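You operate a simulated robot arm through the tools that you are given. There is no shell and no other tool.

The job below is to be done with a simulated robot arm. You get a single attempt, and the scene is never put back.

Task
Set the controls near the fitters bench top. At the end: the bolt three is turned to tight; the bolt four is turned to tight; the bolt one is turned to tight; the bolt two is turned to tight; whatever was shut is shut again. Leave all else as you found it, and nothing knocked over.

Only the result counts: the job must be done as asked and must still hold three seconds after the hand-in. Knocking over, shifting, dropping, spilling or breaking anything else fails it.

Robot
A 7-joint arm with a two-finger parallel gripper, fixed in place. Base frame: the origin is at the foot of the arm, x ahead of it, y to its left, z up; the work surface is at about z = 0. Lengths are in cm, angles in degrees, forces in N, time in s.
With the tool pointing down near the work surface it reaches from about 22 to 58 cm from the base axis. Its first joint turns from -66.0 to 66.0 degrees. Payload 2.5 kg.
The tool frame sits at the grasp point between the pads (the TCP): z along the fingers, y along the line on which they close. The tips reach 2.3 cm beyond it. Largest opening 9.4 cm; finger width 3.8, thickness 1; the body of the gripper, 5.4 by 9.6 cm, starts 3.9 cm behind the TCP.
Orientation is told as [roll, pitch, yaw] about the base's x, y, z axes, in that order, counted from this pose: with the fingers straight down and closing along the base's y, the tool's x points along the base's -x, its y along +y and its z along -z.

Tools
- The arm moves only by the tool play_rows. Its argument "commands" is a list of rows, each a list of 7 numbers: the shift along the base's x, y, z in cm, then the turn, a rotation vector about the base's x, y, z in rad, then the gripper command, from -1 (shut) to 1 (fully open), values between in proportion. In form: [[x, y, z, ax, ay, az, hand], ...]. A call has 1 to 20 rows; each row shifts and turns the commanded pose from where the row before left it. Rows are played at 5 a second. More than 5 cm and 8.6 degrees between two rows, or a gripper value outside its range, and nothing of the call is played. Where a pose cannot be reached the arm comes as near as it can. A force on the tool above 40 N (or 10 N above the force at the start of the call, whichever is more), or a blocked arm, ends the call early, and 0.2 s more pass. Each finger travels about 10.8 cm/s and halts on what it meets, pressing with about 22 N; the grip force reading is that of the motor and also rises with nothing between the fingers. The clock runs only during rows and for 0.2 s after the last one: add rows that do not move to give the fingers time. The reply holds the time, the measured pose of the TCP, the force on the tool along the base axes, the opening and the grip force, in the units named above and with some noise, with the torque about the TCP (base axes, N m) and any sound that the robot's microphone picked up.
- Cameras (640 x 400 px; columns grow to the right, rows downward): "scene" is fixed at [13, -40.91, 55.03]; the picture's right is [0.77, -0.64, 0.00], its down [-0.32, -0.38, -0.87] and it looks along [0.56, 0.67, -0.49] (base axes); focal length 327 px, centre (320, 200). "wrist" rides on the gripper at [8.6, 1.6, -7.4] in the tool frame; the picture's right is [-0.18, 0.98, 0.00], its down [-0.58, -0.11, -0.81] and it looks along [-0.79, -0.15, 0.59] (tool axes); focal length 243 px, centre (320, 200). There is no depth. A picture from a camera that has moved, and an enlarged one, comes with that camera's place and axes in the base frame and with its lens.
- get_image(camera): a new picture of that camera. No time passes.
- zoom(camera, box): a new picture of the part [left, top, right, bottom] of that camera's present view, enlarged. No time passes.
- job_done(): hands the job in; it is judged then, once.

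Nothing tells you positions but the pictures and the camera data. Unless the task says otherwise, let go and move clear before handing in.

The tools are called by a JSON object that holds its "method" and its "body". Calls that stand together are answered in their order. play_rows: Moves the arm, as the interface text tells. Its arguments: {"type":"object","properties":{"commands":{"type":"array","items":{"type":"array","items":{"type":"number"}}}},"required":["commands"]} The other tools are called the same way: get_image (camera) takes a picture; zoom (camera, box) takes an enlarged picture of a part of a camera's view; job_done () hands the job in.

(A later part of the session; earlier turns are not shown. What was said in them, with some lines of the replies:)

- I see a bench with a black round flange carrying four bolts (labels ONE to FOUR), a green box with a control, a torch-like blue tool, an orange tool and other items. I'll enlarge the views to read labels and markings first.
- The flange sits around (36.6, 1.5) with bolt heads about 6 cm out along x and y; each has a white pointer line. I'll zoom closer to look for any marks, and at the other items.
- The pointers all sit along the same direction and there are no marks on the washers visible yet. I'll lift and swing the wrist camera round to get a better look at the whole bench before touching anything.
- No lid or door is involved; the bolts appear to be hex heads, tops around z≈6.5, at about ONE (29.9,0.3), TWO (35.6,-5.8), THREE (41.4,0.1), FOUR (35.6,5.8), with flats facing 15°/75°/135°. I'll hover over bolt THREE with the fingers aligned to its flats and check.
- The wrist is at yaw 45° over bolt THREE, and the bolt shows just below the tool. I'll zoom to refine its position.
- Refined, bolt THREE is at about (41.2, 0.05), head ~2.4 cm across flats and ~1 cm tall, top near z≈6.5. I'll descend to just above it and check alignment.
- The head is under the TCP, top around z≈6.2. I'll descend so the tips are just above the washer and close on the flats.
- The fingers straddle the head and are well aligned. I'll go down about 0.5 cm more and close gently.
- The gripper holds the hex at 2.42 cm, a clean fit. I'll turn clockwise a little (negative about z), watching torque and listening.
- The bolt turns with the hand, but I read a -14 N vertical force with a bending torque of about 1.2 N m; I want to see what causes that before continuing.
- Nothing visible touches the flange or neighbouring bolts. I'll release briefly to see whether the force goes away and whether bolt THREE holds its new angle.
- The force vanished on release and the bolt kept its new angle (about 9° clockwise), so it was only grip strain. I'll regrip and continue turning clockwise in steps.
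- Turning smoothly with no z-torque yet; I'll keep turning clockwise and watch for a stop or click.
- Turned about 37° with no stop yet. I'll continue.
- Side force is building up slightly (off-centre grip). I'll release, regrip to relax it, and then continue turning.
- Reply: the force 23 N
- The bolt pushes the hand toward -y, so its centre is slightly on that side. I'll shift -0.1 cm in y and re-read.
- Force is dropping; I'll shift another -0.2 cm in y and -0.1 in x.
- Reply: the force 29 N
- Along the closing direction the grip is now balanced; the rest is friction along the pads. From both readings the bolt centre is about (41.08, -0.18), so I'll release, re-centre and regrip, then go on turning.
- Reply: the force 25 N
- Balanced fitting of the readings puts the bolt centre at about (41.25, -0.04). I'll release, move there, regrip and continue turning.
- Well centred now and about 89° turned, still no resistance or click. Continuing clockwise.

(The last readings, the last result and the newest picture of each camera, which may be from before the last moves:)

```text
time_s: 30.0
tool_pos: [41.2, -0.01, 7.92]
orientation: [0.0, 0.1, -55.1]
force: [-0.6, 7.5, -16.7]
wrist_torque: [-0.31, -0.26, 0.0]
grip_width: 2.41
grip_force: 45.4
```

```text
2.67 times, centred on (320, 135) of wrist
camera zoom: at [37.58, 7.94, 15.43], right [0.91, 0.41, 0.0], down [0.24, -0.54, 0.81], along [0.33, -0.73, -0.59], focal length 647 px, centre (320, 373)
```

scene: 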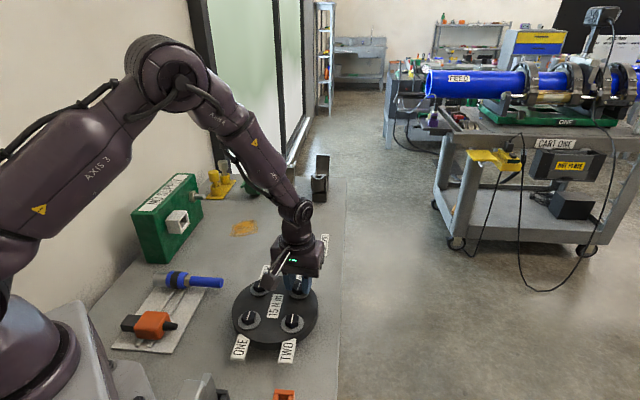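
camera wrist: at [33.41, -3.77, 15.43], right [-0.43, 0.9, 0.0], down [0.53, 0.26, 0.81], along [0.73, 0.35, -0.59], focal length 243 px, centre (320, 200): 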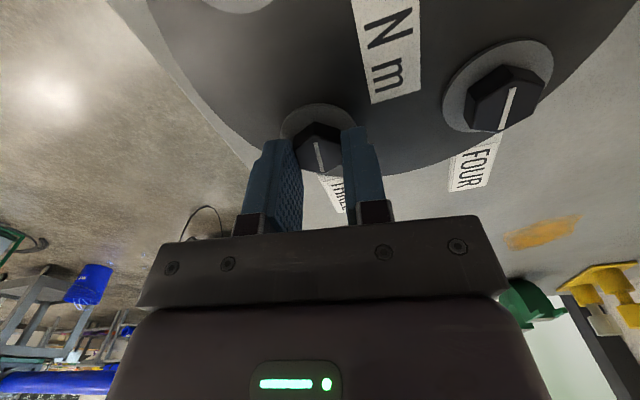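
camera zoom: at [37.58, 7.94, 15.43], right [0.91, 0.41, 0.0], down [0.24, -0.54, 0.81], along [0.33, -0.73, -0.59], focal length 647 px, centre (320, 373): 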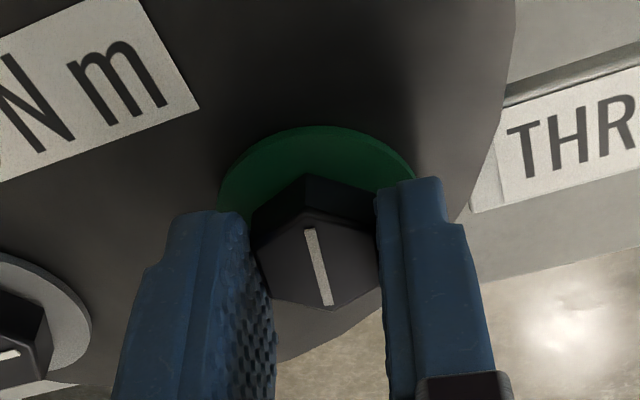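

The washer of bolt THREE has turned green, so that marks "tight" (about 100° turned). I'll release and check that it stays green.

{"method": "play_rows", "body": {"commands": [[0, 0, 0, 0, 0, 0, -0.2], [0, 0, 0, 0, 0, 0, -0.1], [0, 0, 0, 0, 0, 0, 0.0], [0, 0, 0, 0, 0, 0, 0.0], [0, 0, 1, 0, 0, 0, 0.0], [0, 0, 1.5, 0, 0, 0, 0.0], [0, 0, 1.5, 0, 0, 0, 0.0], [0, 0, 0, 0, 0, 0, 0.0]]}}

{"method": "get_image", "body": {"camera": "wrist"}}

{"method": "zoom", "body": {"camera": "scene", "box": [225, 250, 335, 350]}}

```text
time_s: 31.8
tool_pos: [41.14, -0.11, 12.03]
orientation: [0.0, 0.0, -55.0]
force: [0.0, 0.0, 0.0]
wrist_torque: [0.0, 0.0, 0.04]
grip_width: 4.68
grip_force: 0.0
```

```text
taken
camera wrist: at [37.63, 7.86, 19.51], right [0.91, 0.41, 0.0], down [0.24, -0.54, 0.81], along [0.33, -0.73, -0.59], focal length 243 px, centre (320, 200)
```

wrist: 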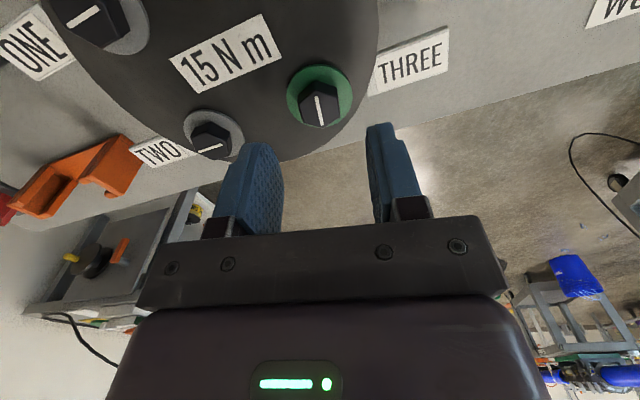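

```text
4.00 times, centred on (280, 300) of scene
camera zoom: at [13.0, -40.91, 55.03], right [0.77, -0.64, 0.0], down [-0.32, -0.38, -0.87], along [0.56, 0.67, -0.49], focal length 1307 px, centre (480, -200)
```

zoom: 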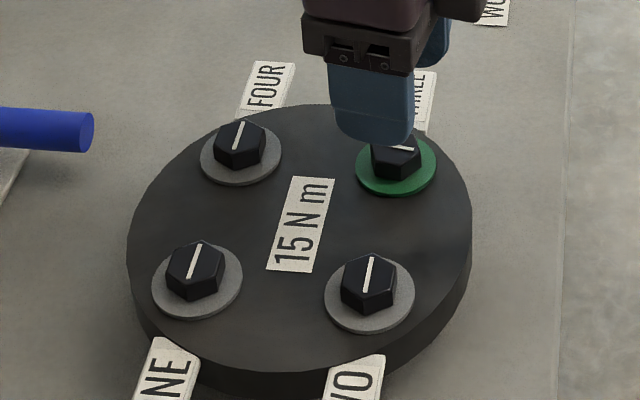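

Bolt THREE stays green after release. Next, bolt FOUR, estimated centre (35.45, 5.76); I'll move over it, turning back to yaw 45°.

{"method": "play_rows", "body": {"commands": [[-0.446, 0.446, 0.1, 0, 0, 0.1343, 0], [-0.446, 0.446, 0.1, 0, 0, 0.1343, 0], [-0.446, 0.446, 0.1, 0, 0, 0.1343, 0], [-0.446, 0.446, 0, 0, 0, 0.1343, 0], [-0.446, 0.446, 0, 0, 0, 0.1343, 0], [-0.446, 0.446, 0, 0, 0, 0.1343, 0], [-0.446, 0.446, 0, 0, 0, 0.1343, 0], [-0.446, 0.446, 0, 0, 0, 0.1343, 0], [-0.446, 0.446, 0, 0, 0, 0.1343, 0], [-0.446, 0.446, 0, 0, 0, 0.1343, 0], [-0.446, 0.446, -0.1, 0, 0, 0.1343, 0], [-0.446, 0.446, -0.1, 0, 0, 0.1343, 0], [-0.446, 0.446, -0.1, 0, 0, 0.1343, 0], [0, 0, 0, 0, 0, 0, 0], [0, 0, 0, 0, 0, 0, 0]]}}

{"method": "get_image", "body": {"camera": "wrist"}}

{"method": "zoom", "body": {"camera": "wrist", "box": [260, 60, 380, 160]}}

```text
time_s: 35.0
tool_pos: [35.4, 5.84, 11.98]
orientation: [0.0, 0.0, 44.9]
force: [-0.1, -0.1, 0.0]
wrist_torque: [-0.02, 0.01, -0.01]
grip_width: 4.71
grip_force: 0.0
```

```text
taken
camera wrist: at [28.1, 0.84, 19.43], right [-0.56, 0.83, 0.0], down [0.49, 0.33, 0.81], along [0.67, 0.45, -0.59], focal length 243 px, centre (320, 200)
```

wrist: 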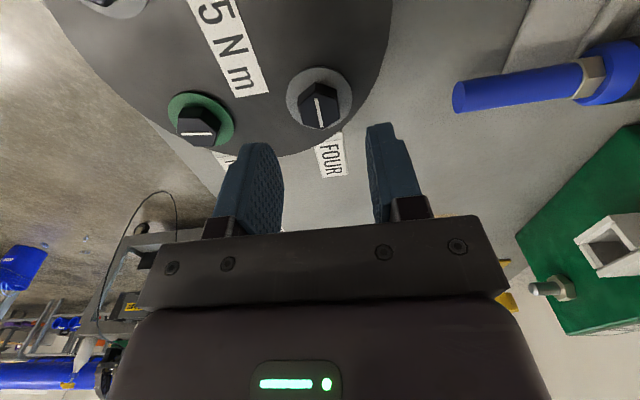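

```text
4.00 times, centred on (320, 110) of wrist
camera zoom: at [28.1, 0.84, 19.43], right [-0.56, 0.83, 0.0], down [0.49, 0.33, 0.81], along [0.67, 0.45, -0.59], focal length 970 px, centre (320, 560)
```

zoom: 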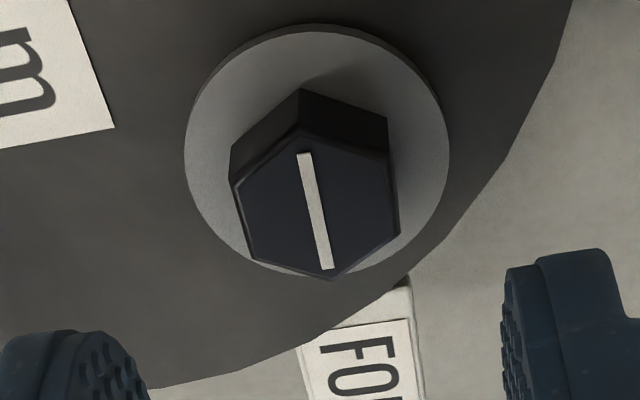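

Bolt FOUR is well centred under the tool. I'll make a tiny correction, descend to the same height as before, grip and start turning.

{"method": "play_rows", "body": {"commands": [[-0.05, -0.05, -1.3, 0, 0, 0, 0], [0, 0, -1.3, 0, 0, 0, 0], [0, 0, -0.9, 0, 0, 0, 0], [0, 0, -0.5, 0, 0, 0, 0], [0, 0, 0, 0, 0, 0, 0], [0, 0, 0, 0, 0, 0, -0.3], [0, 0, 0, 0, 0, 0, -0.6], [0, 0, 0, 0, 0, 0, -1], [0, 0, 0, 0, 0, 0, -1]]}}

{"method": "play_rows", "body": {"commands": [[0, 0, 0, 0, 0, -0.06, -1], [0, 0, 0, 0, 0, -0.06, -1], [0, 0, 0, 0, 0, -0.06, -1], [0, 0, 0, 0, 0, -0.06, -1], [0, 0, 0, 0, 0, -0.06, -1], [0, 0, 0, 0, 0, 0, -1]]}}

{"method": "zoom", "body": {"camera": "wrist", "box": [200, 60, 440, 210]}}

```text
time_s: 37.0
tool_pos: [35.36, 5.91, 8.06]
orientation: [-0.1, 0.0, 44.8]
force: [8.2, -3.1, -8.5]
wrist_torque: [-0.48, 0.27, 0.0]
grip_width: 2.42
grip_force: 45.2
```

```text
time_s: 38.4
tool_pos: [35.38, 5.82, 8.09]
orientation: [0.0, -0.1, 27.7]
force: [-1.3, -4.9, 15.3]
wrist_torque: [0.46, -0.93, 0.0]
grip_width: 2.41
grip_force: 45.3
```

```text
2.67 times, centred on (320, 135) of wrist
camera zoom: at [26.91, 3.15, 15.5], right [-0.29, 0.96, 0.0], down [0.56, 0.17, 0.81], along [0.77, 0.24, -0.59], focal length 647 px, centre (320, 373)
```

zoom: 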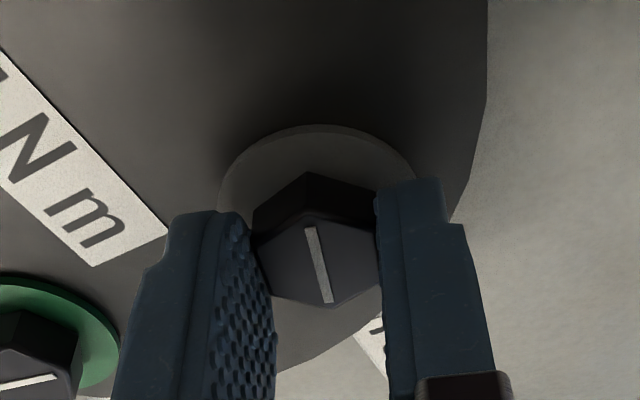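

Turning fine at 17°. Continue to about 55°, then check centring.

{"method": "play_rows", "body": {"commands": [[0, 0, 0, 0, 0, -0.06, -1], [0, 0, 0, 0, 0, -0.06, -1], [0, 0, 0, 0, 0, -0.06, -1], [0, 0, 0, 0, 0, -0.06, -1], [0, 0, 0, 0, 0, -0.06, -1], [0, 0, 0, 0, 0, 0, -1]]}}

{"method": "play_rows", "body": {"commands": [[0, 0, 0, 0, 0, -0.06, -1], [0, 0, 0, 0, 0, -0.06, -1], [0, 0, 0, 0, 0, -0.06, -1], [0, 0, 0, 0, 0, -0.06, -1], [0, 0, 0, 0, 0, -0.06, -1], [0, 0, 0, 0, 0, 0, -1]]}}

{"method": "zoom", "body": {"camera": "wrist", "box": [200, 60, 440, 210]}}

```text
time_s: 39.8
tool_pos: [35.27, 5.82, 8.11]
orientation: [0.0, 0.0, 10.3]
force: [2.3, -3.2, 13.5]
wrist_torque: [-0.07, -0.01, 0.03]
grip_width: 2.44
grip_force: 45.4
```

```text
time_s: 41.2
tool_pos: [35.33, 5.79, 8.1]
orientation: [0.0, 0.1, -6.7]
force: [-0.2, -5.3, 15.6]
wrist_torque: [-0.27, -1.12, 0.01]
grip_width: 2.42
grip_force: 45.4
```

```text
2.67 times, centred on (320, 135) of wrist
camera zoom: at [26.94, 8.37, 15.49], right [0.3, 0.95, 0.0], down [0.56, -0.18, 0.81], along [0.77, -0.24, -0.59], focal length 647 px, centre (320, 373)
```

zoom: 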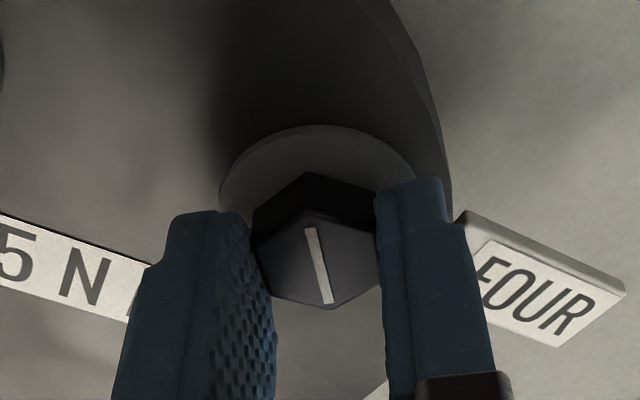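

Forces are low, 52° turned. Continue to about 86°.

{"method": "play_rows", "body": {"commands": [[0, 0, 0, 0, 0, -0.06, -1], [0, 0, 0, 0, 0, -0.06, -1], [0, 0, 0, 0, 0, -0.06, -1], [0, 0, 0, 0, 0, -0.06, -1], [0, 0, 0, 0, 0, -0.06, -1], [0, 0, 0, 0, 0, 0, -1]]}}

{"method": "play_rows", "body": {"commands": [[0, 0, 0, 0, 0, -0.06, -1], [0, 0, 0, 0, 0, -0.06, -1], [0, 0, 0, 0, 0, -0.06, -1], [0, 0, 0, 0, 0, -0.06, -1], [0, 0, 0, 0, 0, -0.06, -1], [0, 0, 0, 0, 0, 0, -1]]}}

{"method": "zoom", "body": {"camera": "wrist", "box": [200, 60, 440, 210]}}

```text
time_s: 42.6
tool_pos: [35.34, 5.83, 8.03]
orientation: [0.1, 0.0, -24.0]
force: [-3.3, 0.2, 24.9]
wrist_torque: [-0.33, -0.64, 0.0]
grip_width: 2.4
grip_force: 45.3
```

```text
time_s: 44.0
tool_pos: [35.41, 5.85, 8.05]
orientation: [0.0, 0.0, -41.1]
force: [-3.9, 6.8, 20.2]
wrist_torque: [-0.3, -0.56, -0.02]
grip_width: 2.41
grip_force: 45.4
```

```text
2.67 times, centred on (320, 135) of wrist
camera zoom: at [29.91, 12.66, 15.5], right [0.79, 0.62, 0.0], down [0.37, -0.47, 0.81], along [0.5, -0.63, -0.59], focal length 647 px, centre (320, 373)
```

zoom: 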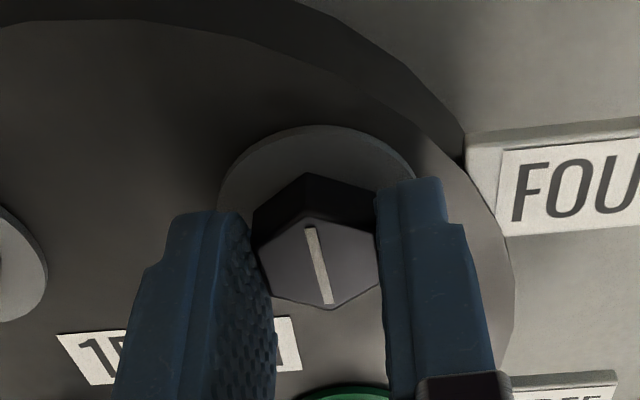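

86° turned; the washer is still grey. I'll proceed in small steps to find where it turns green.

{"method": "play_rows", "body": {"commands": [[0, 0, 0, 0, 0, -0.04, -1], [0, 0, 0, 0, 0, -0.04, -1], [0, 0, 0, 0, 0, 0, -1]]}}

{"method": "zoom", "body": {"camera": "wrist", "box": [200, 60, 440, 210]}}

{"method": "play_rows", "body": {"commands": [[0, 0, 0, 0, 0, -0.04, -1], [0, 0, 0, 0, 0, -0.04, -1], [0, 0, 0, 0, 0, 0, -1]]}}

{"method": "zoom", "body": {"camera": "wrist", "box": [200, 60, 440, 210]}}

```text
time_s: 44.8
tool_pos: [35.38, 5.84, 8.05]
orientation: [0.1, 0.1, -45.7]
force: [9.5, 9.4, 0.3]
wrist_torque: [1.07, 0.72, 0.0]
grip_width: 2.39
grip_force: 45.4
```

```text
2.67 times, centred on (320, 135) of wrist
camera zoom: at [30.46, 13.06, 15.49], right [0.83, 0.55, 0.0], down [0.33, -0.49, 0.81], along [0.45, -0.67, -0.59], focal length 647 px, centre (320, 373)
```

zoom: 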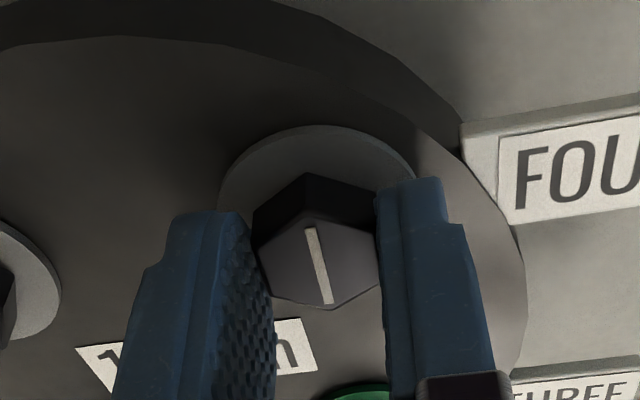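

```text
time_s: 45.6
tool_pos: [35.49, 5.79, 8.09]
orientation: [0.1, 0.0, -50.3]
force: [2.8, 16.7, 4.7]
wrist_torque: [-0.52, -0.88, 0.01]
grip_width: 2.41
grip_force: 44.8
```

```text
2.67 times, centred on (320, 135) of wrist
camera zoom: at [31.06, 13.43, 15.49], right [0.87, 0.49, 0.0], down [0.29, -0.52, 0.81], along [0.39, -0.7, -0.59], focal length 647 px, centre (320, 373)
```

zoom: 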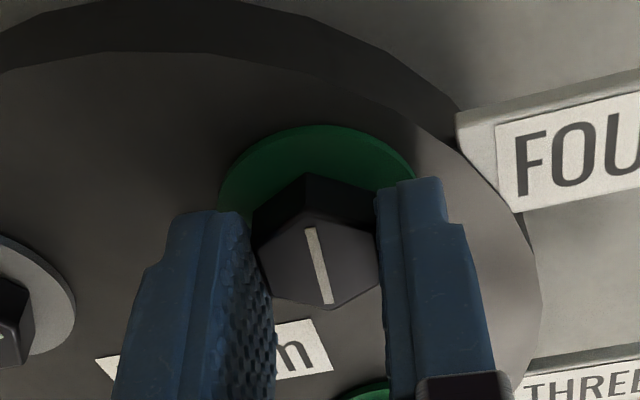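

FOUR turned green between 91° and 95°. THREE sat fine at 100°, so I'll add about 4° for margin, then release and rise.

{"method": "play_rows", "body": {"commands": [[0, 0, 0, 0, 0, -0.04, -1], [0, 0, 0, 0, 0, -0.03, -1], [0, 0, 0, 0, 0, 0, -1]]}}

{"method": "play_rows", "body": {"commands": [[0, 0, 0, 0, 0, 0, -0.2], [0, 0, 0, 0, 0, 0, -0.1], [0, 0, 0, 0, 0, 0, 0.0], [0, 0, 0, 0, 0, 0, 0.0], [0, 0, 1, 0, 0, 0, 0.0], [0, 0, 1.5, 0, 0, 0, 0.0], [0, 0, 1.5, 0, 0, 0, 0.0], [0, 0, 0, 0, 0, 0, 0.0]]}}

{"method": "get_image", "body": {"camera": "wrist"}}

{"method": "get_image", "body": {"camera": "scene"}}

{"method": "zoom", "body": {"camera": "scene", "box": [225, 250, 335, 350]}}

```text
time_s: 46.4
tool_pos: [35.35, 5.85, 8.07]
orientation: [0.0, 0.1, -54.3]
force: [-2.0, 18.2, 23.5]
wrist_torque: [0.13, -0.2, 0.02]
grip_width: 2.41
grip_force: 45.3
```

```text
time_s: 48.2
tool_pos: [35.39, 5.72, 12.09]
orientation: [-0.1, 0.0, -54.4]
force: [0.6, 1.0, -0.3]
wrist_torque: [0.0, 0.01, 0.0]
grip_width: 4.68
grip_force: 0.1
```

```text
taken
camera wrist: at [31.64, 13.63, 19.46], right [0.91, 0.42, 0.0], down [0.25, -0.54, 0.81], along [0.34, -0.73, -0.59], focal length 243 px, centre (320, 200)
```

wrist: 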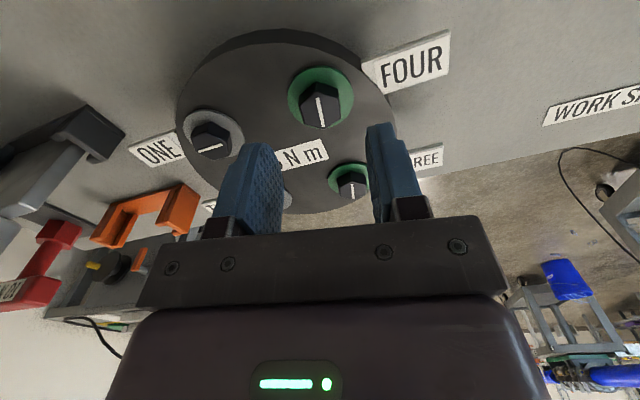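

```text
taken
```

scene: 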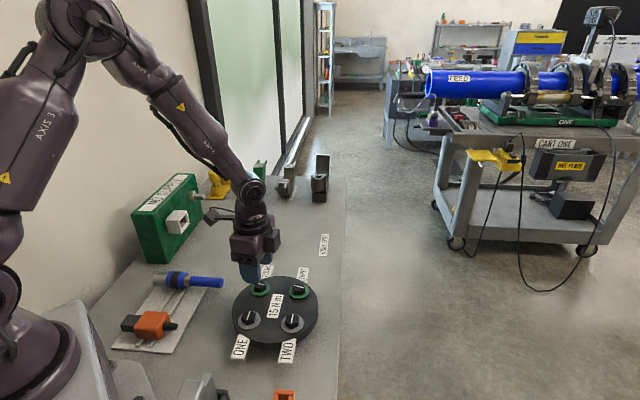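

```text
4.00 times, centred on (280, 300) of scene
camera zoom: at [13.0, -40.91, 55.03], right [0.77, -0.64, 0.0], down [-0.32, -0.38, -0.87], along [0.56, 0.67, -0.49], focal length 1307 px, centre (480, -200)
```

zoom: 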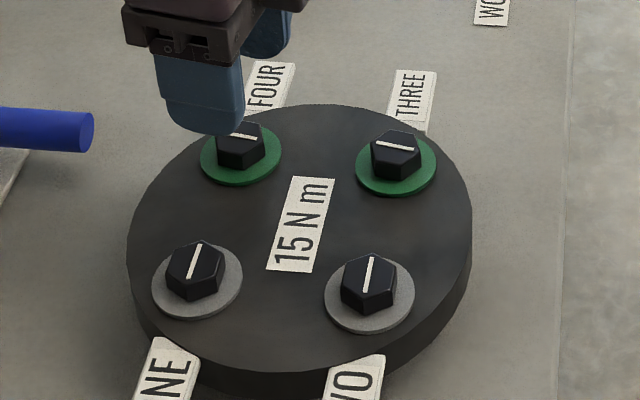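

THREE and FOUR are both green. Next is bolt ONE at about (29.69, -0.06); I'll use yaw -15° as start to keep the camera away from the stand near the base.

{"method": "play_rows", "body": {"commands": [[-0.816, -0.824, 0.1, 0, 0, 0.0975, 0], [-0.816, -0.824, 0.1, 0, 0, 0.0975, 0], [-0.816, -0.824, 0, 0, 0, 0.0975, 0], [-0.816, -0.824, 0, 0, 0, 0.0975, 0], [-0.816, -0.824, 0, 0, 0, 0.0975, 0], [-0.816, -0.824, -0.1, 0, 0, 0.0975, 0], [-0.816, -0.824, -0.1, 0, 0, 0.0975, 0], [0, 0, 0, 0, 0, 0, 0], [0, 0, 0, 0, 0, 0, 0]]}}

{"method": "get_image", "body": {"camera": "wrist"}}

{"method": "zoom", "body": {"camera": "wrist", "box": [240, 60, 400, 160]}}

```text
time_s: 50.2
tool_pos: [29.44, 0.13, 11.97]
orientation: [0.0, 0.0, -15.1]
force: [-0.9, 0.3, -0.3]
wrist_torque: [0.0, 0.0, -0.02]
grip_width: 4.69
grip_force: 0.1
```

```text
taken
camera wrist: at [21.63, 3.8, 19.45], right [0.43, 0.9, 0.0], down [0.53, -0.26, 0.81], along [0.73, -0.35, -0.59], focal length 243 px, centre (320, 200)
```

wrist: 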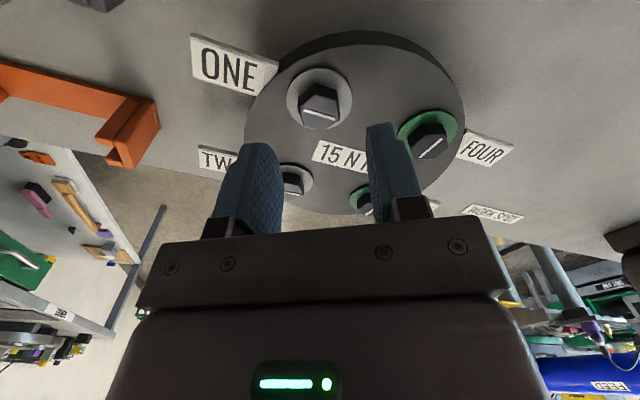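

```text
4.00 times, centred on (320, 110) of wrist
camera zoom: at [21.63, 3.8, 19.45], right [0.43, 0.9, 0.0], down [0.53, -0.26, 0.81], along [0.73, -0.35, -0.59], focal length 970 px, centre (320, 560)
```

zoom: 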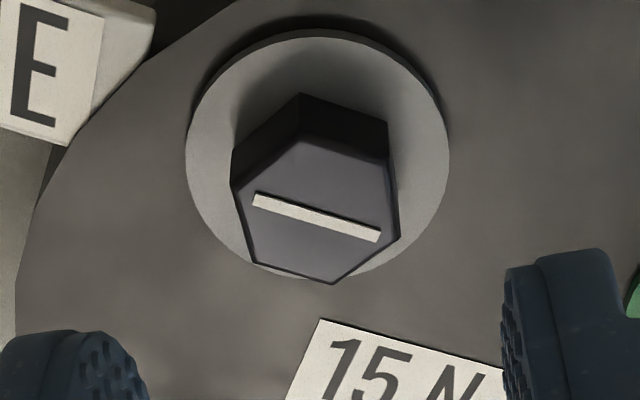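

ONE is nearly centred. I'll shift slightly, descend, grip, and begin turning.

{"method": "play_rows", "body": {"commands": [[0.06, -0.08, -1.3, 0, 0, 0, 0], [0, 0, -1.3, 0, 0, 0, 0], [0, 0, -0.9, 0, 0, 0, 0], [0, 0, -0.5, 0, 0, 0, 0], [0, 0, 0, 0, 0, 0, 0], [0, 0, 0, 0, 0, 0, -0.3], [0, 0, 0, 0, 0, 0, -0.6], [0, 0, 0, 0, 0, 0, -1], [0, 0, 0, 0, 0, 0, -1]]}}

{"method": "play_rows", "body": {"commands": [[0, 0, 0, 0, 0, -0.06, -1], [0, 0, 0, 0, 0, -0.06, -1], [0, 0, 0, 0, 0, -0.06, -1], [0, 0, 0, 0, 0, -0.06, -1], [0, 0, 0, 0, 0, -0.06, -1], [0, 0, 0, 0, 0, 0, -1]]}}

{"method": "zoom", "body": {"camera": "wrist", "box": [200, 60, 440, 210]}}

```text
time_s: 52.2
tool_pos: [29.78, -0.03, 8.08]
orientation: [-0.1, -0.1, -15.2]
force: [2.5, 1.2, -4.0]
wrist_torque: [0.05, 0.11, 0.02]
grip_width: 2.43
grip_force: 45.4
```

```text
time_s: 53.6
tool_pos: [29.64, -0.04, 7.99]
orientation: [-0.1, 0.1, -32.5]
force: [-4.8, 0.8, 30.1]
wrist_torque: [0.03, 0.25, 0.0]
grip_width: 2.43
grip_force: 44.9
```

```text
2.67 times, centred on (320, 135) of wrist
camera zoom: at [23.21, 5.89, 15.48], right [0.68, 0.73, 0.0], down [0.43, -0.4, 0.81], along [0.59, -0.55, -0.59], focal length 647 px, centre (320, 373)
```

zoom: 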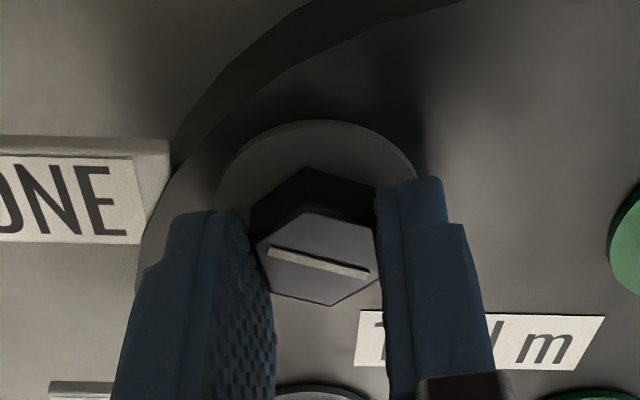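

Turning well, though vertical strain reached 30 N; I'll release and regrip to relax it, then continue.

{"method": "play_rows", "body": {"commands": [[0, 0, 0, 0, 0, 0, -0.3], [0, 0, 0, 0, 0, 0, -0.3], [0, 0, 0, 0, 0, 0, -0.6], [0, 0, 0, 0, 0, 0, -1], [0, 0, 0, 0, 0, 0, -1], [0, 0, 0, 0, 0, -0.06, -1], [0, 0, 0, 0, 0, -0.06, -1], [0, 0, 0, 0, 0, -0.06, -1], [0, 0, 0, 0, 0, -0.06, -1], [0, 0, 0, 0, 0, 0, -1]]}}

{"method": "play_rows", "body": {"commands": [[0, 0, 0, 0, 0, -0.06, -1], [0, 0, 0, 0, 0, -0.06, -1], [0, 0, 0, 0, 0, -0.06, -1], [0, 0, 0, 0, 0, -0.06, -1], [0, 0, 0, 0, 0, 0, -1]]}}

{"method": "zoom", "body": {"camera": "wrist", "box": [200, 60, 440, 210]}}

```text
time_s: 55.8
tool_pos: [29.52, -0.04, 7.98]
orientation: [0.0, -0.1, -46.1]
force: [7.1, 4.6, -15.4]
wrist_torque: [0.49, 0.18, -0.01]
grip_width: 2.45
grip_force: 45.2
```

```text
time_s: 57.0
tool_pos: [29.59, -0.14, 7.99]
orientation: [0.0, 0.0, -60.0]
force: [7.8, 3.8, -18.8]
wrist_torque: [0.97, 0.46, -0.01]
grip_width: 2.41
grip_force: 45.1
```

```text
2.67 times, centred on (320, 135) of wrist
camera zoom: at [26.67, 8.17, 15.43], right [0.94, 0.33, 0.0], down [0.2, -0.56, 0.81], along [0.27, -0.76, -0.59], focal length 647 px, centre (320, 373)
```

zoom: 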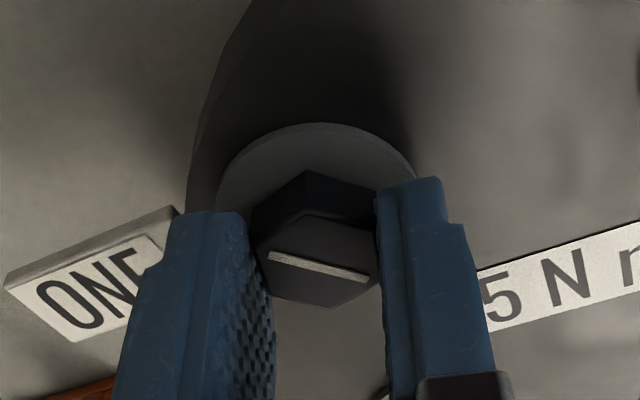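

About 45° turned on ONE, forces modest. Continue to about 84°.

{"method": "play_rows", "body": {"commands": [[0, 0, 0, 0, 0, -0.06, -1], [0, 0, 0, 0, 0, -0.06, -1], [0, 0, 0, 0, 0, -0.06, -1], [0, 0, 0, 0, 0, -0.06, -1], [0, 0, 0, 0, 0, -0.06, -1], [0, 0, 0, 0, 0, 0, -1]]}}

{"method": "play_rows", "body": {"commands": [[0, 0, 0, 0, 0, -0.06, -1], [0, 0, 0, 0, 0, -0.06, -1], [0, 0, 0, 0, 0, -0.06, -1], [0, 0, 0, 0, 0, -0.06, -1], [0, 0, 0, 0, 0, -0.06, -1], [0, 0, 0, 0, 0, 0, -1]]}}

{"method": "zoom", "body": {"camera": "wrist", "box": [200, 60, 440, 210]}}

{"method": "get_image", "body": {"camera": "scene"}}

```text
time_s: 58.4
tool_pos: [29.48, -0.11, 8.1]
orientation: [0.0, 0.1, -77.3]
force: [7.3, 12.1, -16.4]
wrist_torque: [-0.39, -0.3, -0.05]
grip_width: 2.41
grip_force: 45.1
```

```text
time_s: 59.8
tool_pos: [29.58, -0.1, 8.06]
orientation: [0.0, 0.1, -94.4]
force: [-4.4, 7.9, 13.0]
wrist_torque: [-0.24, 0.09, 0.01]
grip_width: 2.43
grip_force: 45.2
```

```text
2.67 times, centred on (320, 135) of wrist
camera zoom: at [31.84, 8.36, 15.51], right [0.97, -0.26, 0.0], down [-0.15, -0.57, 0.81], along [-0.21, -0.78, -0.59], focal length 647 px, centre (320, 373)
```

zoom: 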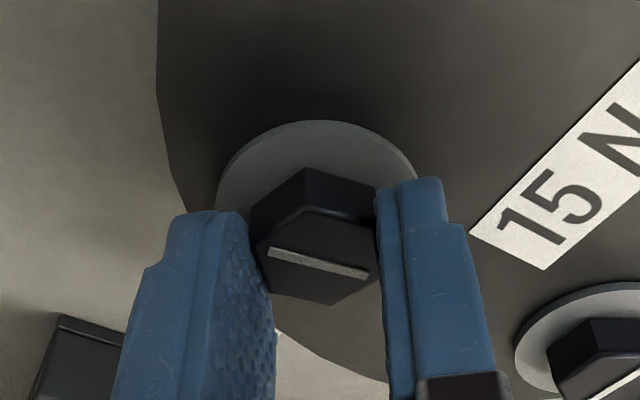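

```text
taken
```

scene: 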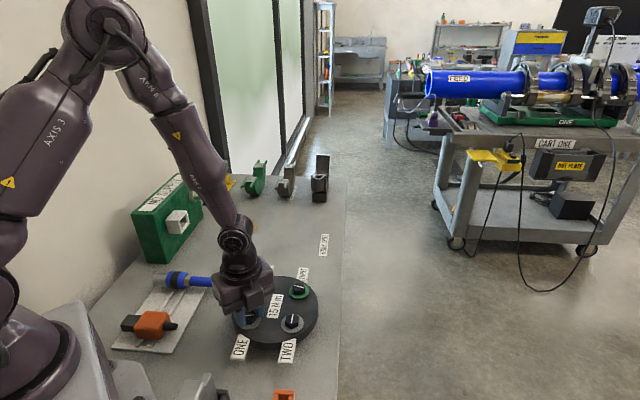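

79° turned. Continue in small steps toward 95–99°.

{"method": "play_rows", "body": {"commands": [[0, 0, 0, 0, 0, -0.05, -1], [0, 0, 0, 0, 0, -0.05, -1], [0, 0, 0, 0, 0, -0.05, -1], [0, 0, 0, 0, 0, -0.05, -1], [0, 0, 0, 0, 0, 0, -1]]}}

{"method": "play_rows", "body": {"commands": [[0, 0, 0, 0, 0, -0.04, -1], [0, 0, 0, 0, 0, -0.04, -1], [0, 0, 0, 0, 0, -0.04, -1], [0, 0, 0, 0, 0, 0, -1]]}}

{"method": "zoom", "body": {"camera": "wrist", "box": [200, 60, 440, 210]}}

```text
time_s: 61.0
tool_pos: [29.57, 0.01, 8.09]
orientation: [-0.1, 0.0, -105.9]
force: [-17.0, 1.5, 29.2]
wrist_torque: [0.25, 0.28, 0.0]
grip_width: 2.42
grip_force: 44.7
```

```text
time_s: 62.0
tool_pos: [29.62, -0.03, 7.99]
orientation: [0.0, -0.1, -112.7]
force: [-11.4, -2.2, 11.0]
wrist_torque: [-0.66, 0.34, -0.03]
grip_width: 2.41
grip_force: 45.3
```

```text
2.67 times, centred on (320, 135) of wrist
camera zoom: at [34.38, 7.23, 15.44], right [0.84, -0.55, 0.0], down [-0.32, -0.49, 0.81], along [-0.44, -0.67, -0.59], focal length 647 px, centre (320, 373)
```

zoom: 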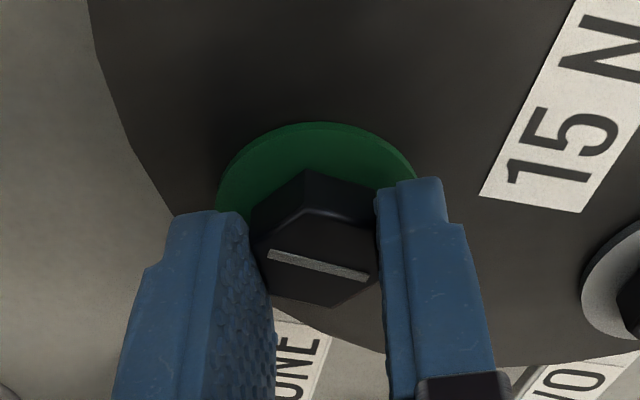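

ONE is green at about 98°. I'll add a touch (~1.5°) for margin, then release and rise.

{"method": "play_rows", "body": {"commands": [[0, 0, 0, 0, 0, -0.03, -1], [0, 0, 0, 0, 0, 0, -1]]}}

{"method": "play_rows", "body": {"commands": [[0, 0, 0, 0, 0, 0, -0.2], [0, 0, 0, 0, 0, 0, -0.1], [0, 0, 0, 0, 0, 0, 0.0], [0, 0, 0, 0, 0, 0, 0.0], [0, 0, 1, 0, 0, 0, 0.0], [0, 0, 1.5, 0, 0, 0, 0.0], [0, 0, 1.5, 0, 0, 0, 0.0], [0, 0, 0, 0, 0, 0, 0.0]]}}

{"method": "get_image", "body": {"camera": "wrist"}}

{"method": "zoom", "body": {"camera": "scene", "box": [225, 250, 335, 350]}}

```text
time_s: 62.6
tool_pos: [29.66, -0.05, 8.05]
orientation: [0.0, -0.1, -114.5]
force: [-7.6, -5.1, -8.8]
wrist_torque: [0.25, -0.01, 0.03]
grip_width: 2.39
grip_force: 45.3
```

```text
time_s: 64.4
tool_pos: [29.47, -0.05, 11.88]
orientation: [0.1, 0.0, -114.3]
force: [0.7, 0.6, 0.3]
wrist_torque: [0.02, -0.03, -0.02]
grip_width: 4.73
grip_force: 0.1
```

```text
taken
camera wrist: at [34.61, 7.05, 19.38], right [0.82, -0.57, 0.0], down [-0.34, -0.48, 0.81], along [-0.46, -0.66, -0.59], focal length 243 px, centre (320, 200)
```

wrist: 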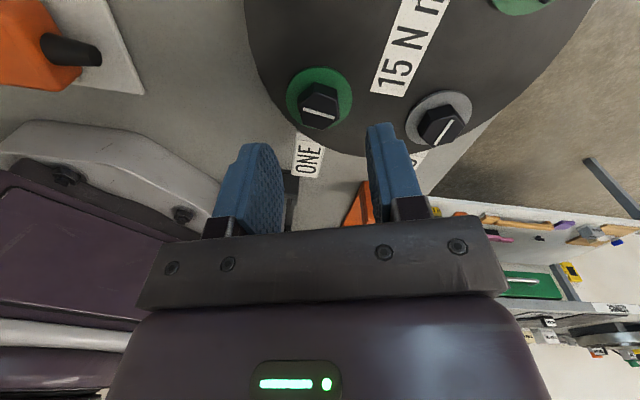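

```text
4.00 times, centred on (280, 300) of scene
camera zoom: at [13.0, -40.91, 55.03], right [0.77, -0.64, 0.0], down [-0.32, -0.38, -0.87], along [0.56, 0.67, -0.49], focal length 1307 px, centre (480, -200)
```

zoom: 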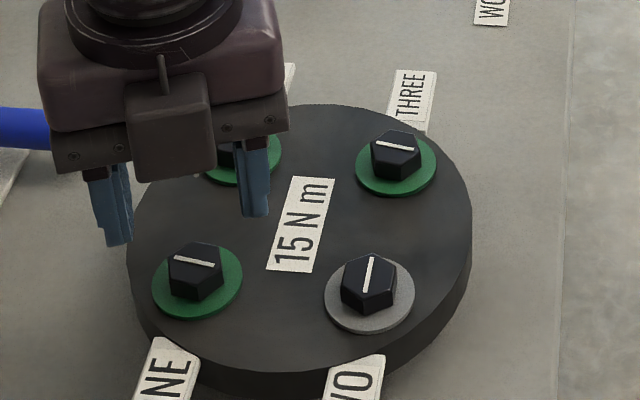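

THREE, FOUR and ONE are green. Last is bolt TWO at about (35.47, -5.85); I'll swing back to yaw -15° and move over it.

{"method": "play_rows", "body": {"commands": [[0.44, -0.439, 0.1, 0, 0, 0.1331, 0], [0.44, -0.439, 0.1, 0, 0, 0.1331, 0], [0.44, -0.439, 0.1, 0, 0, 0.1331, 0], [0.44, -0.439, 0, 0, 0, 0.1331, 0], [0.44, -0.439, 0, 0, 0, 0.1331, 0], [0.44, -0.439, 0, 0, 0, 0.1331, 0], [0.44, -0.439, 0, 0, 0, 0.1331, 0], [0.44, -0.439, 0, 0, 0, 0.1331, 0], [0.44, -0.439, 0, 0, 0, 0.1331, 0], [0.44, -0.439, 0, 0, 0, 0.1331, 0], [0.44, -0.439, -0.1, 0, 0, 0.1331, 0], [0.44, -0.439, -0.1, 0, 0, 0.1331, 0], [0.44, -0.439, -0.1, 0, 0, 0.1331, 0], [0, 0, 0, 0, 0, 0, 0], [0, 0, 0, 0, 0, 0, 0]]}}

{"method": "get_image", "body": {"camera": "wrist"}}

{"method": "zoom", "body": {"camera": "wrist", "box": [240, 60, 400, 160]}}

```text
time_s: 67.6
tool_pos: [35.39, -5.79, 12.04]
orientation: [0.0, 0.0, -15.1]
force: [-0.1, -0.1, 0.5]
wrist_torque: [-0.03, 0.01, 0.01]
grip_width: 4.69
grip_force: 0.1
```

```text
taken
camera wrist: at [27.44, -1.97, 19.42], right [0.43, 0.9, 0.0], down [0.53, -0.26, 0.81], along [0.73, -0.35, -0.59], focal length 243 px, centre (320, 200)
```

wrist: 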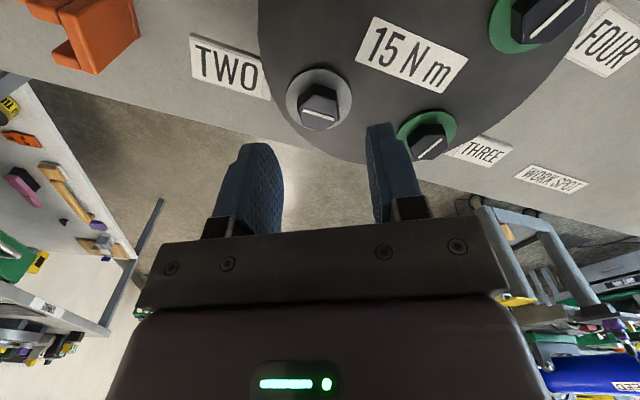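

```text
4.00 times, centred on (320, 110) of wrist
camera zoom: at [27.44, -1.97, 19.42], right [0.43, 0.9, 0.0], down [0.53, -0.26, 0.81], along [0.73, -0.35, -0.59], focal length 970 px, centre (320, 560)
```

zoom: 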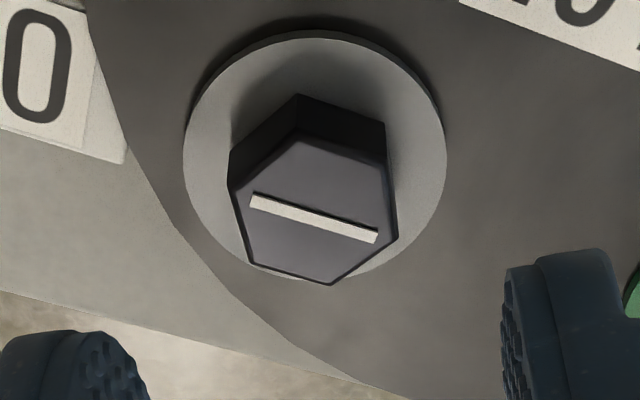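

TWO appears as ONE did; I'll apply the small correction learned there, descend, grip and start turning.

{"method": "play_rows", "body": {"commands": [[-0.09, -0.07, -1.3, 0, 0, 0, 0], [0, 0, -1.3, 0, 0, 0, 0], [0, 0, -0.9, 0, 0, 0, 0], [0, 0, -0.5, 0, 0, 0, 0], [0, 0, 0, 0, 0, 0, 0], [0, 0, 0, 0, 0, 0, -0.3], [0, 0, 0, 0, 0, 0, -0.6], [0, 0, 0, 0, 0, 0, -1], [0, 0, 0, 0, 0, 0, -1]]}}

{"method": "play_rows", "body": {"commands": [[0, 0, 0, 0, 0, -0.06, -1], [0, 0, 0, 0, 0, -0.06, -1], [0, 0, 0, 0, 0, -0.06, -1], [0, 0, 0, 0, 0, -0.06, -1], [0, 0, 0, 0, 0, -0.06, -1], [0, 0, 0, 0, 0, 0, -1]]}}

{"method": "zoom", "body": {"camera": "wrist", "box": [200, 60, 440, 210]}}

```text
time_s: 69.6
tool_pos: [35.3, -5.84, 8.04]
orientation: [0.1, 0.0, -15.1]
force: [5.9, 8.8, -6.1]
wrist_torque: [0.19, -0.09, 0.0]
grip_width: 2.42
grip_force: 45.1
```

```text
time_s: 71.0
tool_pos: [35.44, -5.69, 7.98]
orientation: [0.1, 0.0, -32.4]
force: [9.8, 13.9, -23.5]
wrist_torque: [-0.12, -0.72, 0.01]
grip_width: 2.43
grip_force: 45.1
```

```text
2.67 times, centred on (320, 135) of wrist
camera zoom: at [28.89, 0.14, 15.48], right [0.68, 0.73, 0.0], down [0.43, -0.4, 0.81], along [0.59, -0.55, -0.59], focal length 647 px, centre (320, 373)
```

zoom: 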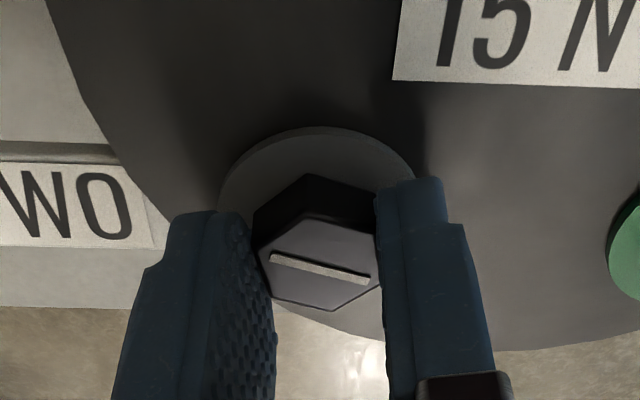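

Turning works; the side force suggests re-centring by about (+0.1, +0.12). I'll release, shift, regrip and continue.

{"method": "play_rows", "body": {"commands": [[0, 0, 0, 0, 0, 0, -0.3], [0, 0, 0, 0, 0, 0, -0.3], [0.1, 0.12, 0, 0, 0, 0, -0.3], [0, 0, 0, 0, 0, 0, -0.3], [0, 0, 0, 0, 0, 0, -0.6], [0, 0, 0, 0, 0, 0, -1], [0, 0, 0, 0, 0, 0, -1]]}}

{"method": "play_rows", "body": {"commands": [[0, 0, 0, 0, 0, -0.06, -1], [0, 0, 0, 0, 0, -0.06, -1], [0, 0, 0, 0, 0, -0.06, -1], [0, 0, 0, 0, 0, -0.06, -1], [0, 0, 0, 0, 0, -0.06, -1], [0, 0, 0, 0, 0, 0, -1]]}}

{"method": "play_rows", "body": {"commands": [[0, 0, 0, 0, 0, -0.06, -1], [0, 0, 0, 0, 0, -0.06, -1], [0, 0, 0, 0, 0, -0.06, -1], [0, 0, 0, 0, 0, 0, -1]]}}

{"method": "zoom", "body": {"camera": "wrist", "box": [200, 60, 440, 210]}}

```text
time_s: 72.6
tool_pos: [35.42, -5.87, 8.05]
orientation: [-0.1, 0.0, -32.4]
force: [-5.2, -7.8, 5.4]
wrist_torque: [0.03, 0.36, 0.01]
grip_width: 2.4
grip_force: 44.7
```

```text
time_s: 74.0
tool_pos: [35.28, -5.78, 8.06]
orientation: [0.0, -0.1, -49.6]
force: [-11.7, -12.2, 31.0]
wrist_torque: [-0.31, 0.27, 0.03]
grip_width: 2.41
grip_force: 45.1
```

```text
time_s: 75.0
tool_pos: [35.28, -5.82, 8.06]
orientation: [0.0, -0.1, -59.9]
force: [-2.8, -13.1, 14.5]
wrist_torque: [-1.2, -0.49, 0.0]
grip_width: 2.38
grip_force: 44.9
```

```text
2.67 times, centred on (320, 135) of wrist
camera zoom: at [32.43, 2.43, 15.45], right [0.94, 0.33, 0.0], down [0.2, -0.56, 0.81], along [0.27, -0.76, -0.59], focal length 647 px, centre (320, 373)
```

zoom: 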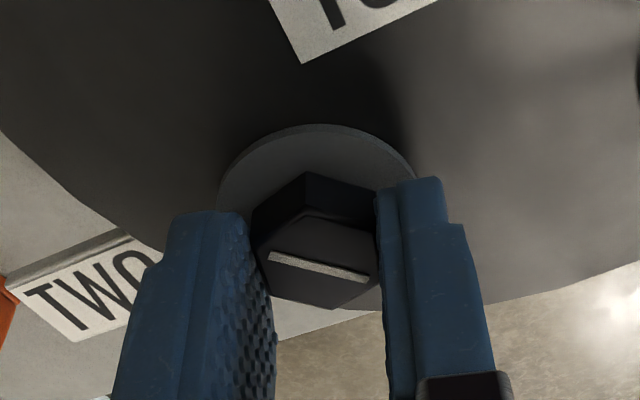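

45° turned. I'll relax the grip with a tiny shift back and continue.

{"method": "play_rows", "body": {"commands": [[0, 0, 0, 0, 0, 0, -0.3], [0, 0, 0, 0, 0, 0, -0.3], [-0.05, -0.05, 0, 0, 0, 0, -0.3], [0, 0, 0, 0, 0, 0, -0.3], [0, 0, 0, 0, 0, 0, -0.6], [0, 0, 0, 0, 0, 0, -1], [0, 0, 0, 0, 0, 0, -1]]}}

{"method": "play_rows", "body": {"commands": [[0, 0, 0, 0, 0, -0.06, -1], [0, 0, 0, 0, 0, -0.06, -1], [0, 0, 0, 0, 0, -0.06, -1], [0, 0, 0, 0, 0, -0.06, -1], [0, 0, 0, 0, 0, -0.06, -1], [0, 0, 0, 0, 0, 0, -1]]}}

{"method": "play_rows", "body": {"commands": [[0, 0, 0, 0, 0, -0.06, -1], [0, 0, 0, 0, 0, -0.06, -1], [0, 0, 0, 0, 0, -0.06, -1], [0, 0, 0, 0, 0, -0.06, -1], [0, 0, 0, 0, 0, 0, -1]]}}

{"method": "zoom", "body": {"camera": "wrist", "box": [200, 60, 440, 210]}}

```text
time_s: 76.6
tool_pos: [35.29, -5.76, 8.1]
orientation: [0.0, 0.0, -59.8]
force: [4.5, 2.6, -6.1]
wrist_torque: [0.03, -0.08, 0.03]
grip_width: 2.43
grip_force: 45.0
```

```text
time_s: 78.0
tool_pos: [35.4, -5.63, 8.0]
orientation: [0.1, -0.1, -77.0]
force: [8.5, 2.0, 1.2]
wrist_torque: [-0.21, -0.18, 0.03]
grip_width: 2.39
grip_force: 45.1
```

```text
time_s: 79.2
tool_pos: [35.3, -5.75, 8.06]
orientation: [0.2, -0.1, -90.9]
force: [25.5, 4.5, -29.7]
wrist_torque: [0.13, -0.36, 0.01]
grip_width: 2.45
grip_force: 45.6
```

```text
2.67 times, centred on (320, 135) of wrist
camera zoom: at [37.09, 2.81, 15.51], right [0.98, -0.2, 0.0], down [-0.12, -0.58, 0.81], along [-0.16, -0.79, -0.59], focal length 647 px, centre (320, 373)
```

zoom: 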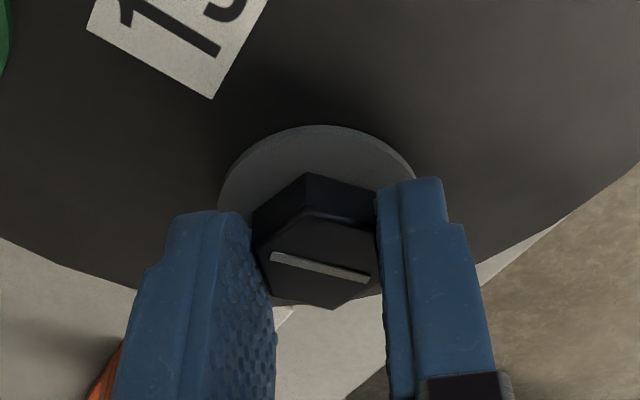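

76° turned; side force rising again in +x. I'll release, shift +0.15 cm in x, regrip and finish.

{"method": "play_rows", "body": {"commands": [[0, 0, 0, 0, 0, 0, -0.3], [0, 0, 0, 0, 0, 0, -0.3], [0.14, 0, 0, 0, 0, 0, -0.3], [0, 0, 0, 0, 0, 0, -0.3], [0, 0, 0, 0, 0, 0, -0.6], [0, 0, 0, 0, 0, 0, -1], [0, 0, 0, 0, 0, 0, -1]]}}

{"method": "play_rows", "body": {"commands": [[0, 0, 0, 0, 0, -0.05, -1], [0, 0, 0, 0, 0, -0.05, -1], [0, 0, 0, 0, 0, -0.05, -1], [0, 0, 0, 0, 0, -0.05, -1], [0, 0, 0, 0, 0, -0.05, -1], [0, 0, 0, 0, 0, 0, -1]]}}

{"method": "play_rows", "body": {"commands": [[0, 0, 0, 0, 0, -0.05, -1], [0, 0, 0, 0, 0, -0.05, -1], [0, 0, 0, 0, 0, 0, -1]]}}

{"method": "zoom", "body": {"camera": "wrist", "box": [200, 60, 440, 210]}}

```text
time_s: 80.8
tool_pos: [35.42, -5.77, 8.08]
orientation: [-0.1, 0.0, -90.8]
force: [-8.1, 0.7, 9.9]
wrist_torque: [0.32, 0.16, -0.01]
grip_width: 2.41
grip_force: 45.0
```

```text
time_s: 82.2
tool_pos: [35.43, -5.82, 8.0]
orientation: [-0.1, -0.1, -105.1]
force: [-20.4, -6.0, 17.4]
wrist_torque: [-0.12, 0.45, 0.0]
grip_width: 2.42
grip_force: 45.0
```

```text
time_s: 83.0
tool_pos: [35.37, -5.78, 8.15]
orientation: [-0.1, 0.0, -110.8]
force: [-21.6, -3.8, 26.4]
wrist_torque: [-0.25, 0.59, 0.0]
grip_width: 2.41
grip_force: 45.2
```

```text
2.67 times, centred on (320, 135) of wrist
camera zoom: at [39.99, 1.63, 15.47], right [0.85, -0.52, 0.0], down [-0.31, -0.5, 0.81], along [-0.42, -0.69, -0.59], focal length 647 px, centre (320, 373)
```

zoom: 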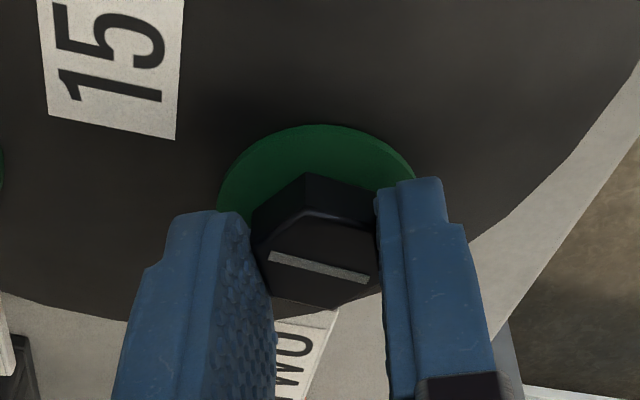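

TWO is green at about 96°. I'll add 3° so it matches the others, then release, rise, and check all four.

{"method": "play_rows", "body": {"commands": [[-0.05, 0, 0, 0, 0, -0.03, -1], [0, 0, 0, 0, 0, -0.025, -1], [0, 0, 0, 0, 0, 0, -1]]}}

{"method": "play_rows", "body": {"commands": [[0, 0, 0, 0, 0, 0, -0.2], [0, 0, 0, 0, 0, 0, -0.1], [0, 0, 0, 0, 0, 0, 0.0], [0, 0, 0, 0, 0, 0, 0.0], [0, 0, 1, 0, 0, 0, 0.0], [0, 0, 2, 0, 0, 0, 0.0], [0, 0, 2.5, 0, 0, 0, 0.0], [0, 0, 2.5, 0, 0, 0, 0.0], [0, 0, 2.5, 0, 0, 0, 0.0], [0, 1.5, 2, 0, 0, 0.1, 0.2], [0, 2, 2, 0, 0, 0.1, 0.4], [0, 2, 1, 0, 0, 0.1, 0.6], [0, 2, 0, 0, 0, 0.1, 0.8], [0, 2, 0, 0, 0, 0.1, 1], [0, 2, 0, 0, 0, 0.1, 1], [0, 0, 0, 0, 0, 0, 1]]}}

{"method": "get_image", "body": {"camera": "scene"}}

{"method": "zoom", "body": {"camera": "scene", "box": [225, 250, 335, 350]}}

{"method": "get_image", "body": {"camera": "wrist"}}

```text
time_s: 83.8
tool_pos: [35.38, -5.78, 8.01]
orientation: [-0.1, 0.0, -114.1]
force: [-15.1, -5.6, 11.0]
wrist_torque: [-0.1, 0.17, -0.01]
grip_width: 2.43
grip_force: 45.3
```

```text
time_s: 87.2
tool_pos: [35.3, 5.64, 23.43]
orientation: [0.0, -0.1, -79.5]
force: [-0.2, -0.3, 0.4]
wrist_torque: [0.02, 0.0, -0.05]
grip_width: 9.39
grip_force: 0.0
```

```text
taken
```

scene: 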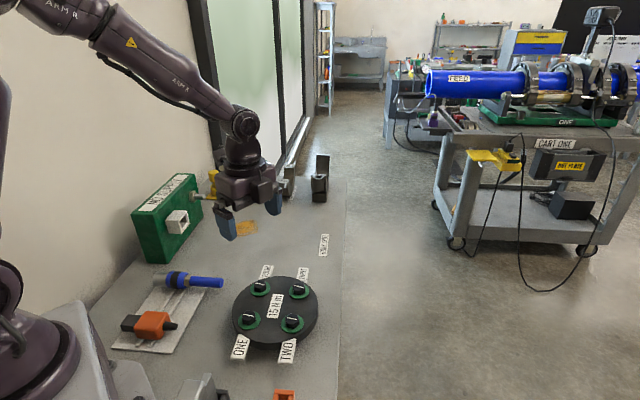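

```text
4.00 times, centred on (280, 300) of scene
camera zoom: at [13.0, -40.91, 55.03], right [0.77, -0.64, 0.0], down [-0.32, -0.38, -0.87], along [0.56, 0.67, -0.49], focal length 1307 px, centre (480, -200)
```

zoom: 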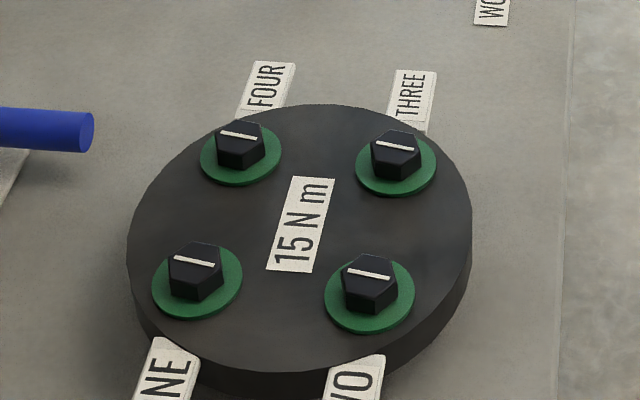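

```text
taken
camera wrist: at [35.31, 14.39, 30.88], right [1.0, 0.0, 0.0], down [0.0, -0.59, 0.81], along [0.0, -0.81, -0.59], focal length 243 px, centre (320, 200)
```

wrist: 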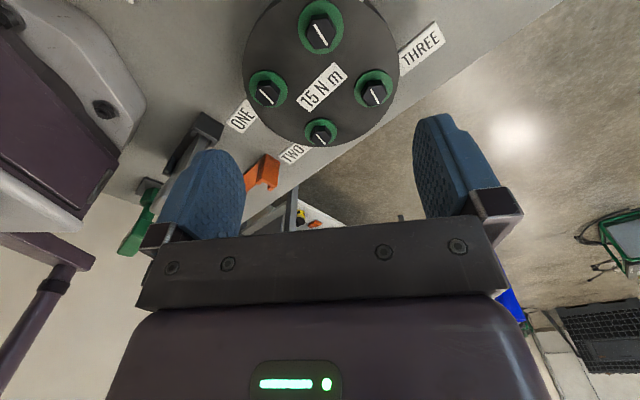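

All four washers are green and nothing else has shifted; the arm is clear. I'll wait a few seconds to confirm it holds.

{"method": "play_rows", "body": {"commands": [[0, 0, 0, 0, 0, 0, 1], [0, 0, 0, 0, 0, 0, 1], [0, 0, 0, 0, 0, 0, 1], [0, 0, 0, 0, 0, 0, 1], [0, 0, 0, 0, 0, 0, 1], [0, 0, 0, 0, 0, 0, 1], [0, 0, 0, 0, 0, 0, 1], [0, 0, 0, 0, 0, 0, 1], [0, 0, 0, 0, 0, 0, 1], [0, 0, 0, 0, 0, 0, 1], [0, 0, 0, 0, 0, 0, 1], [0, 0, 0, 0, 0, 0, 1], [0, 0, 0, 0, 0, 0, 1], [0, 0, 0, 0, 0, 0, 1], [0, 0, 0, 0, 0, 0, 1], [0, 0, 0, 0, 0, 0, 1]]}}

{"method": "zoom", "body": {"camera": "scene", "box": [225, 250, 335, 350]}}

```text
time_s: 90.6
tool_pos: [35.22, 5.65, 23.47]
orientation: [0.0, 0.0, -79.5]
force: [0.0, -0.5, 0.8]
wrist_torque: [-0.01, -0.01, -0.01]
grip_width: 9.4
grip_force: 0.0
```

```text
4.00 times, centred on (280, 300) of scene
camera zoom: at [13.0, -40.91, 55.03], right [0.77, -0.64, 0.0], down [-0.32, -0.38, -0.87], along [0.56, 0.67, -0.49], focal length 1307 px, centre (480, -200)
```

zoom: 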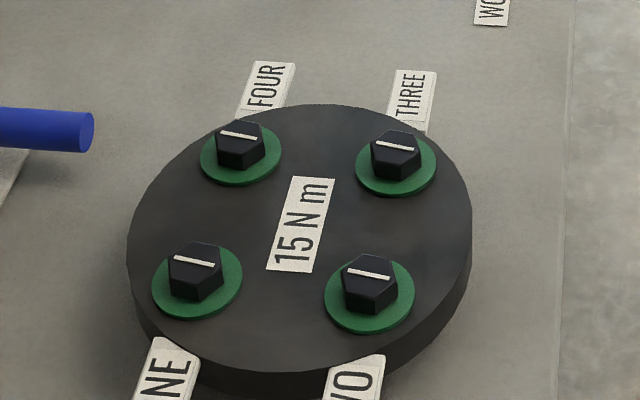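

All four bolts remain tight with green washers after more than three seconds, the hand is open and clear, and everything else is untouched. Handing in.

{"method": "job_done", "body": {}}

```text
The job is handed in.
```

All four bolts are turned clockwise to tight, and I have handed the job in. I went three, four, one, two, turning each about 99–100° from where it started.

No "tight" mark or hand stop showed on the flange, so I judged it by the washers. The washer under each bolt turned green at roughly 90–98° of turn. All four were still green more than three seconds after I let go.

I opened nothing, so there was nothing to shut again. In the pictures, nothing else on the bench looks moved. The hand is open and clear of the bench.
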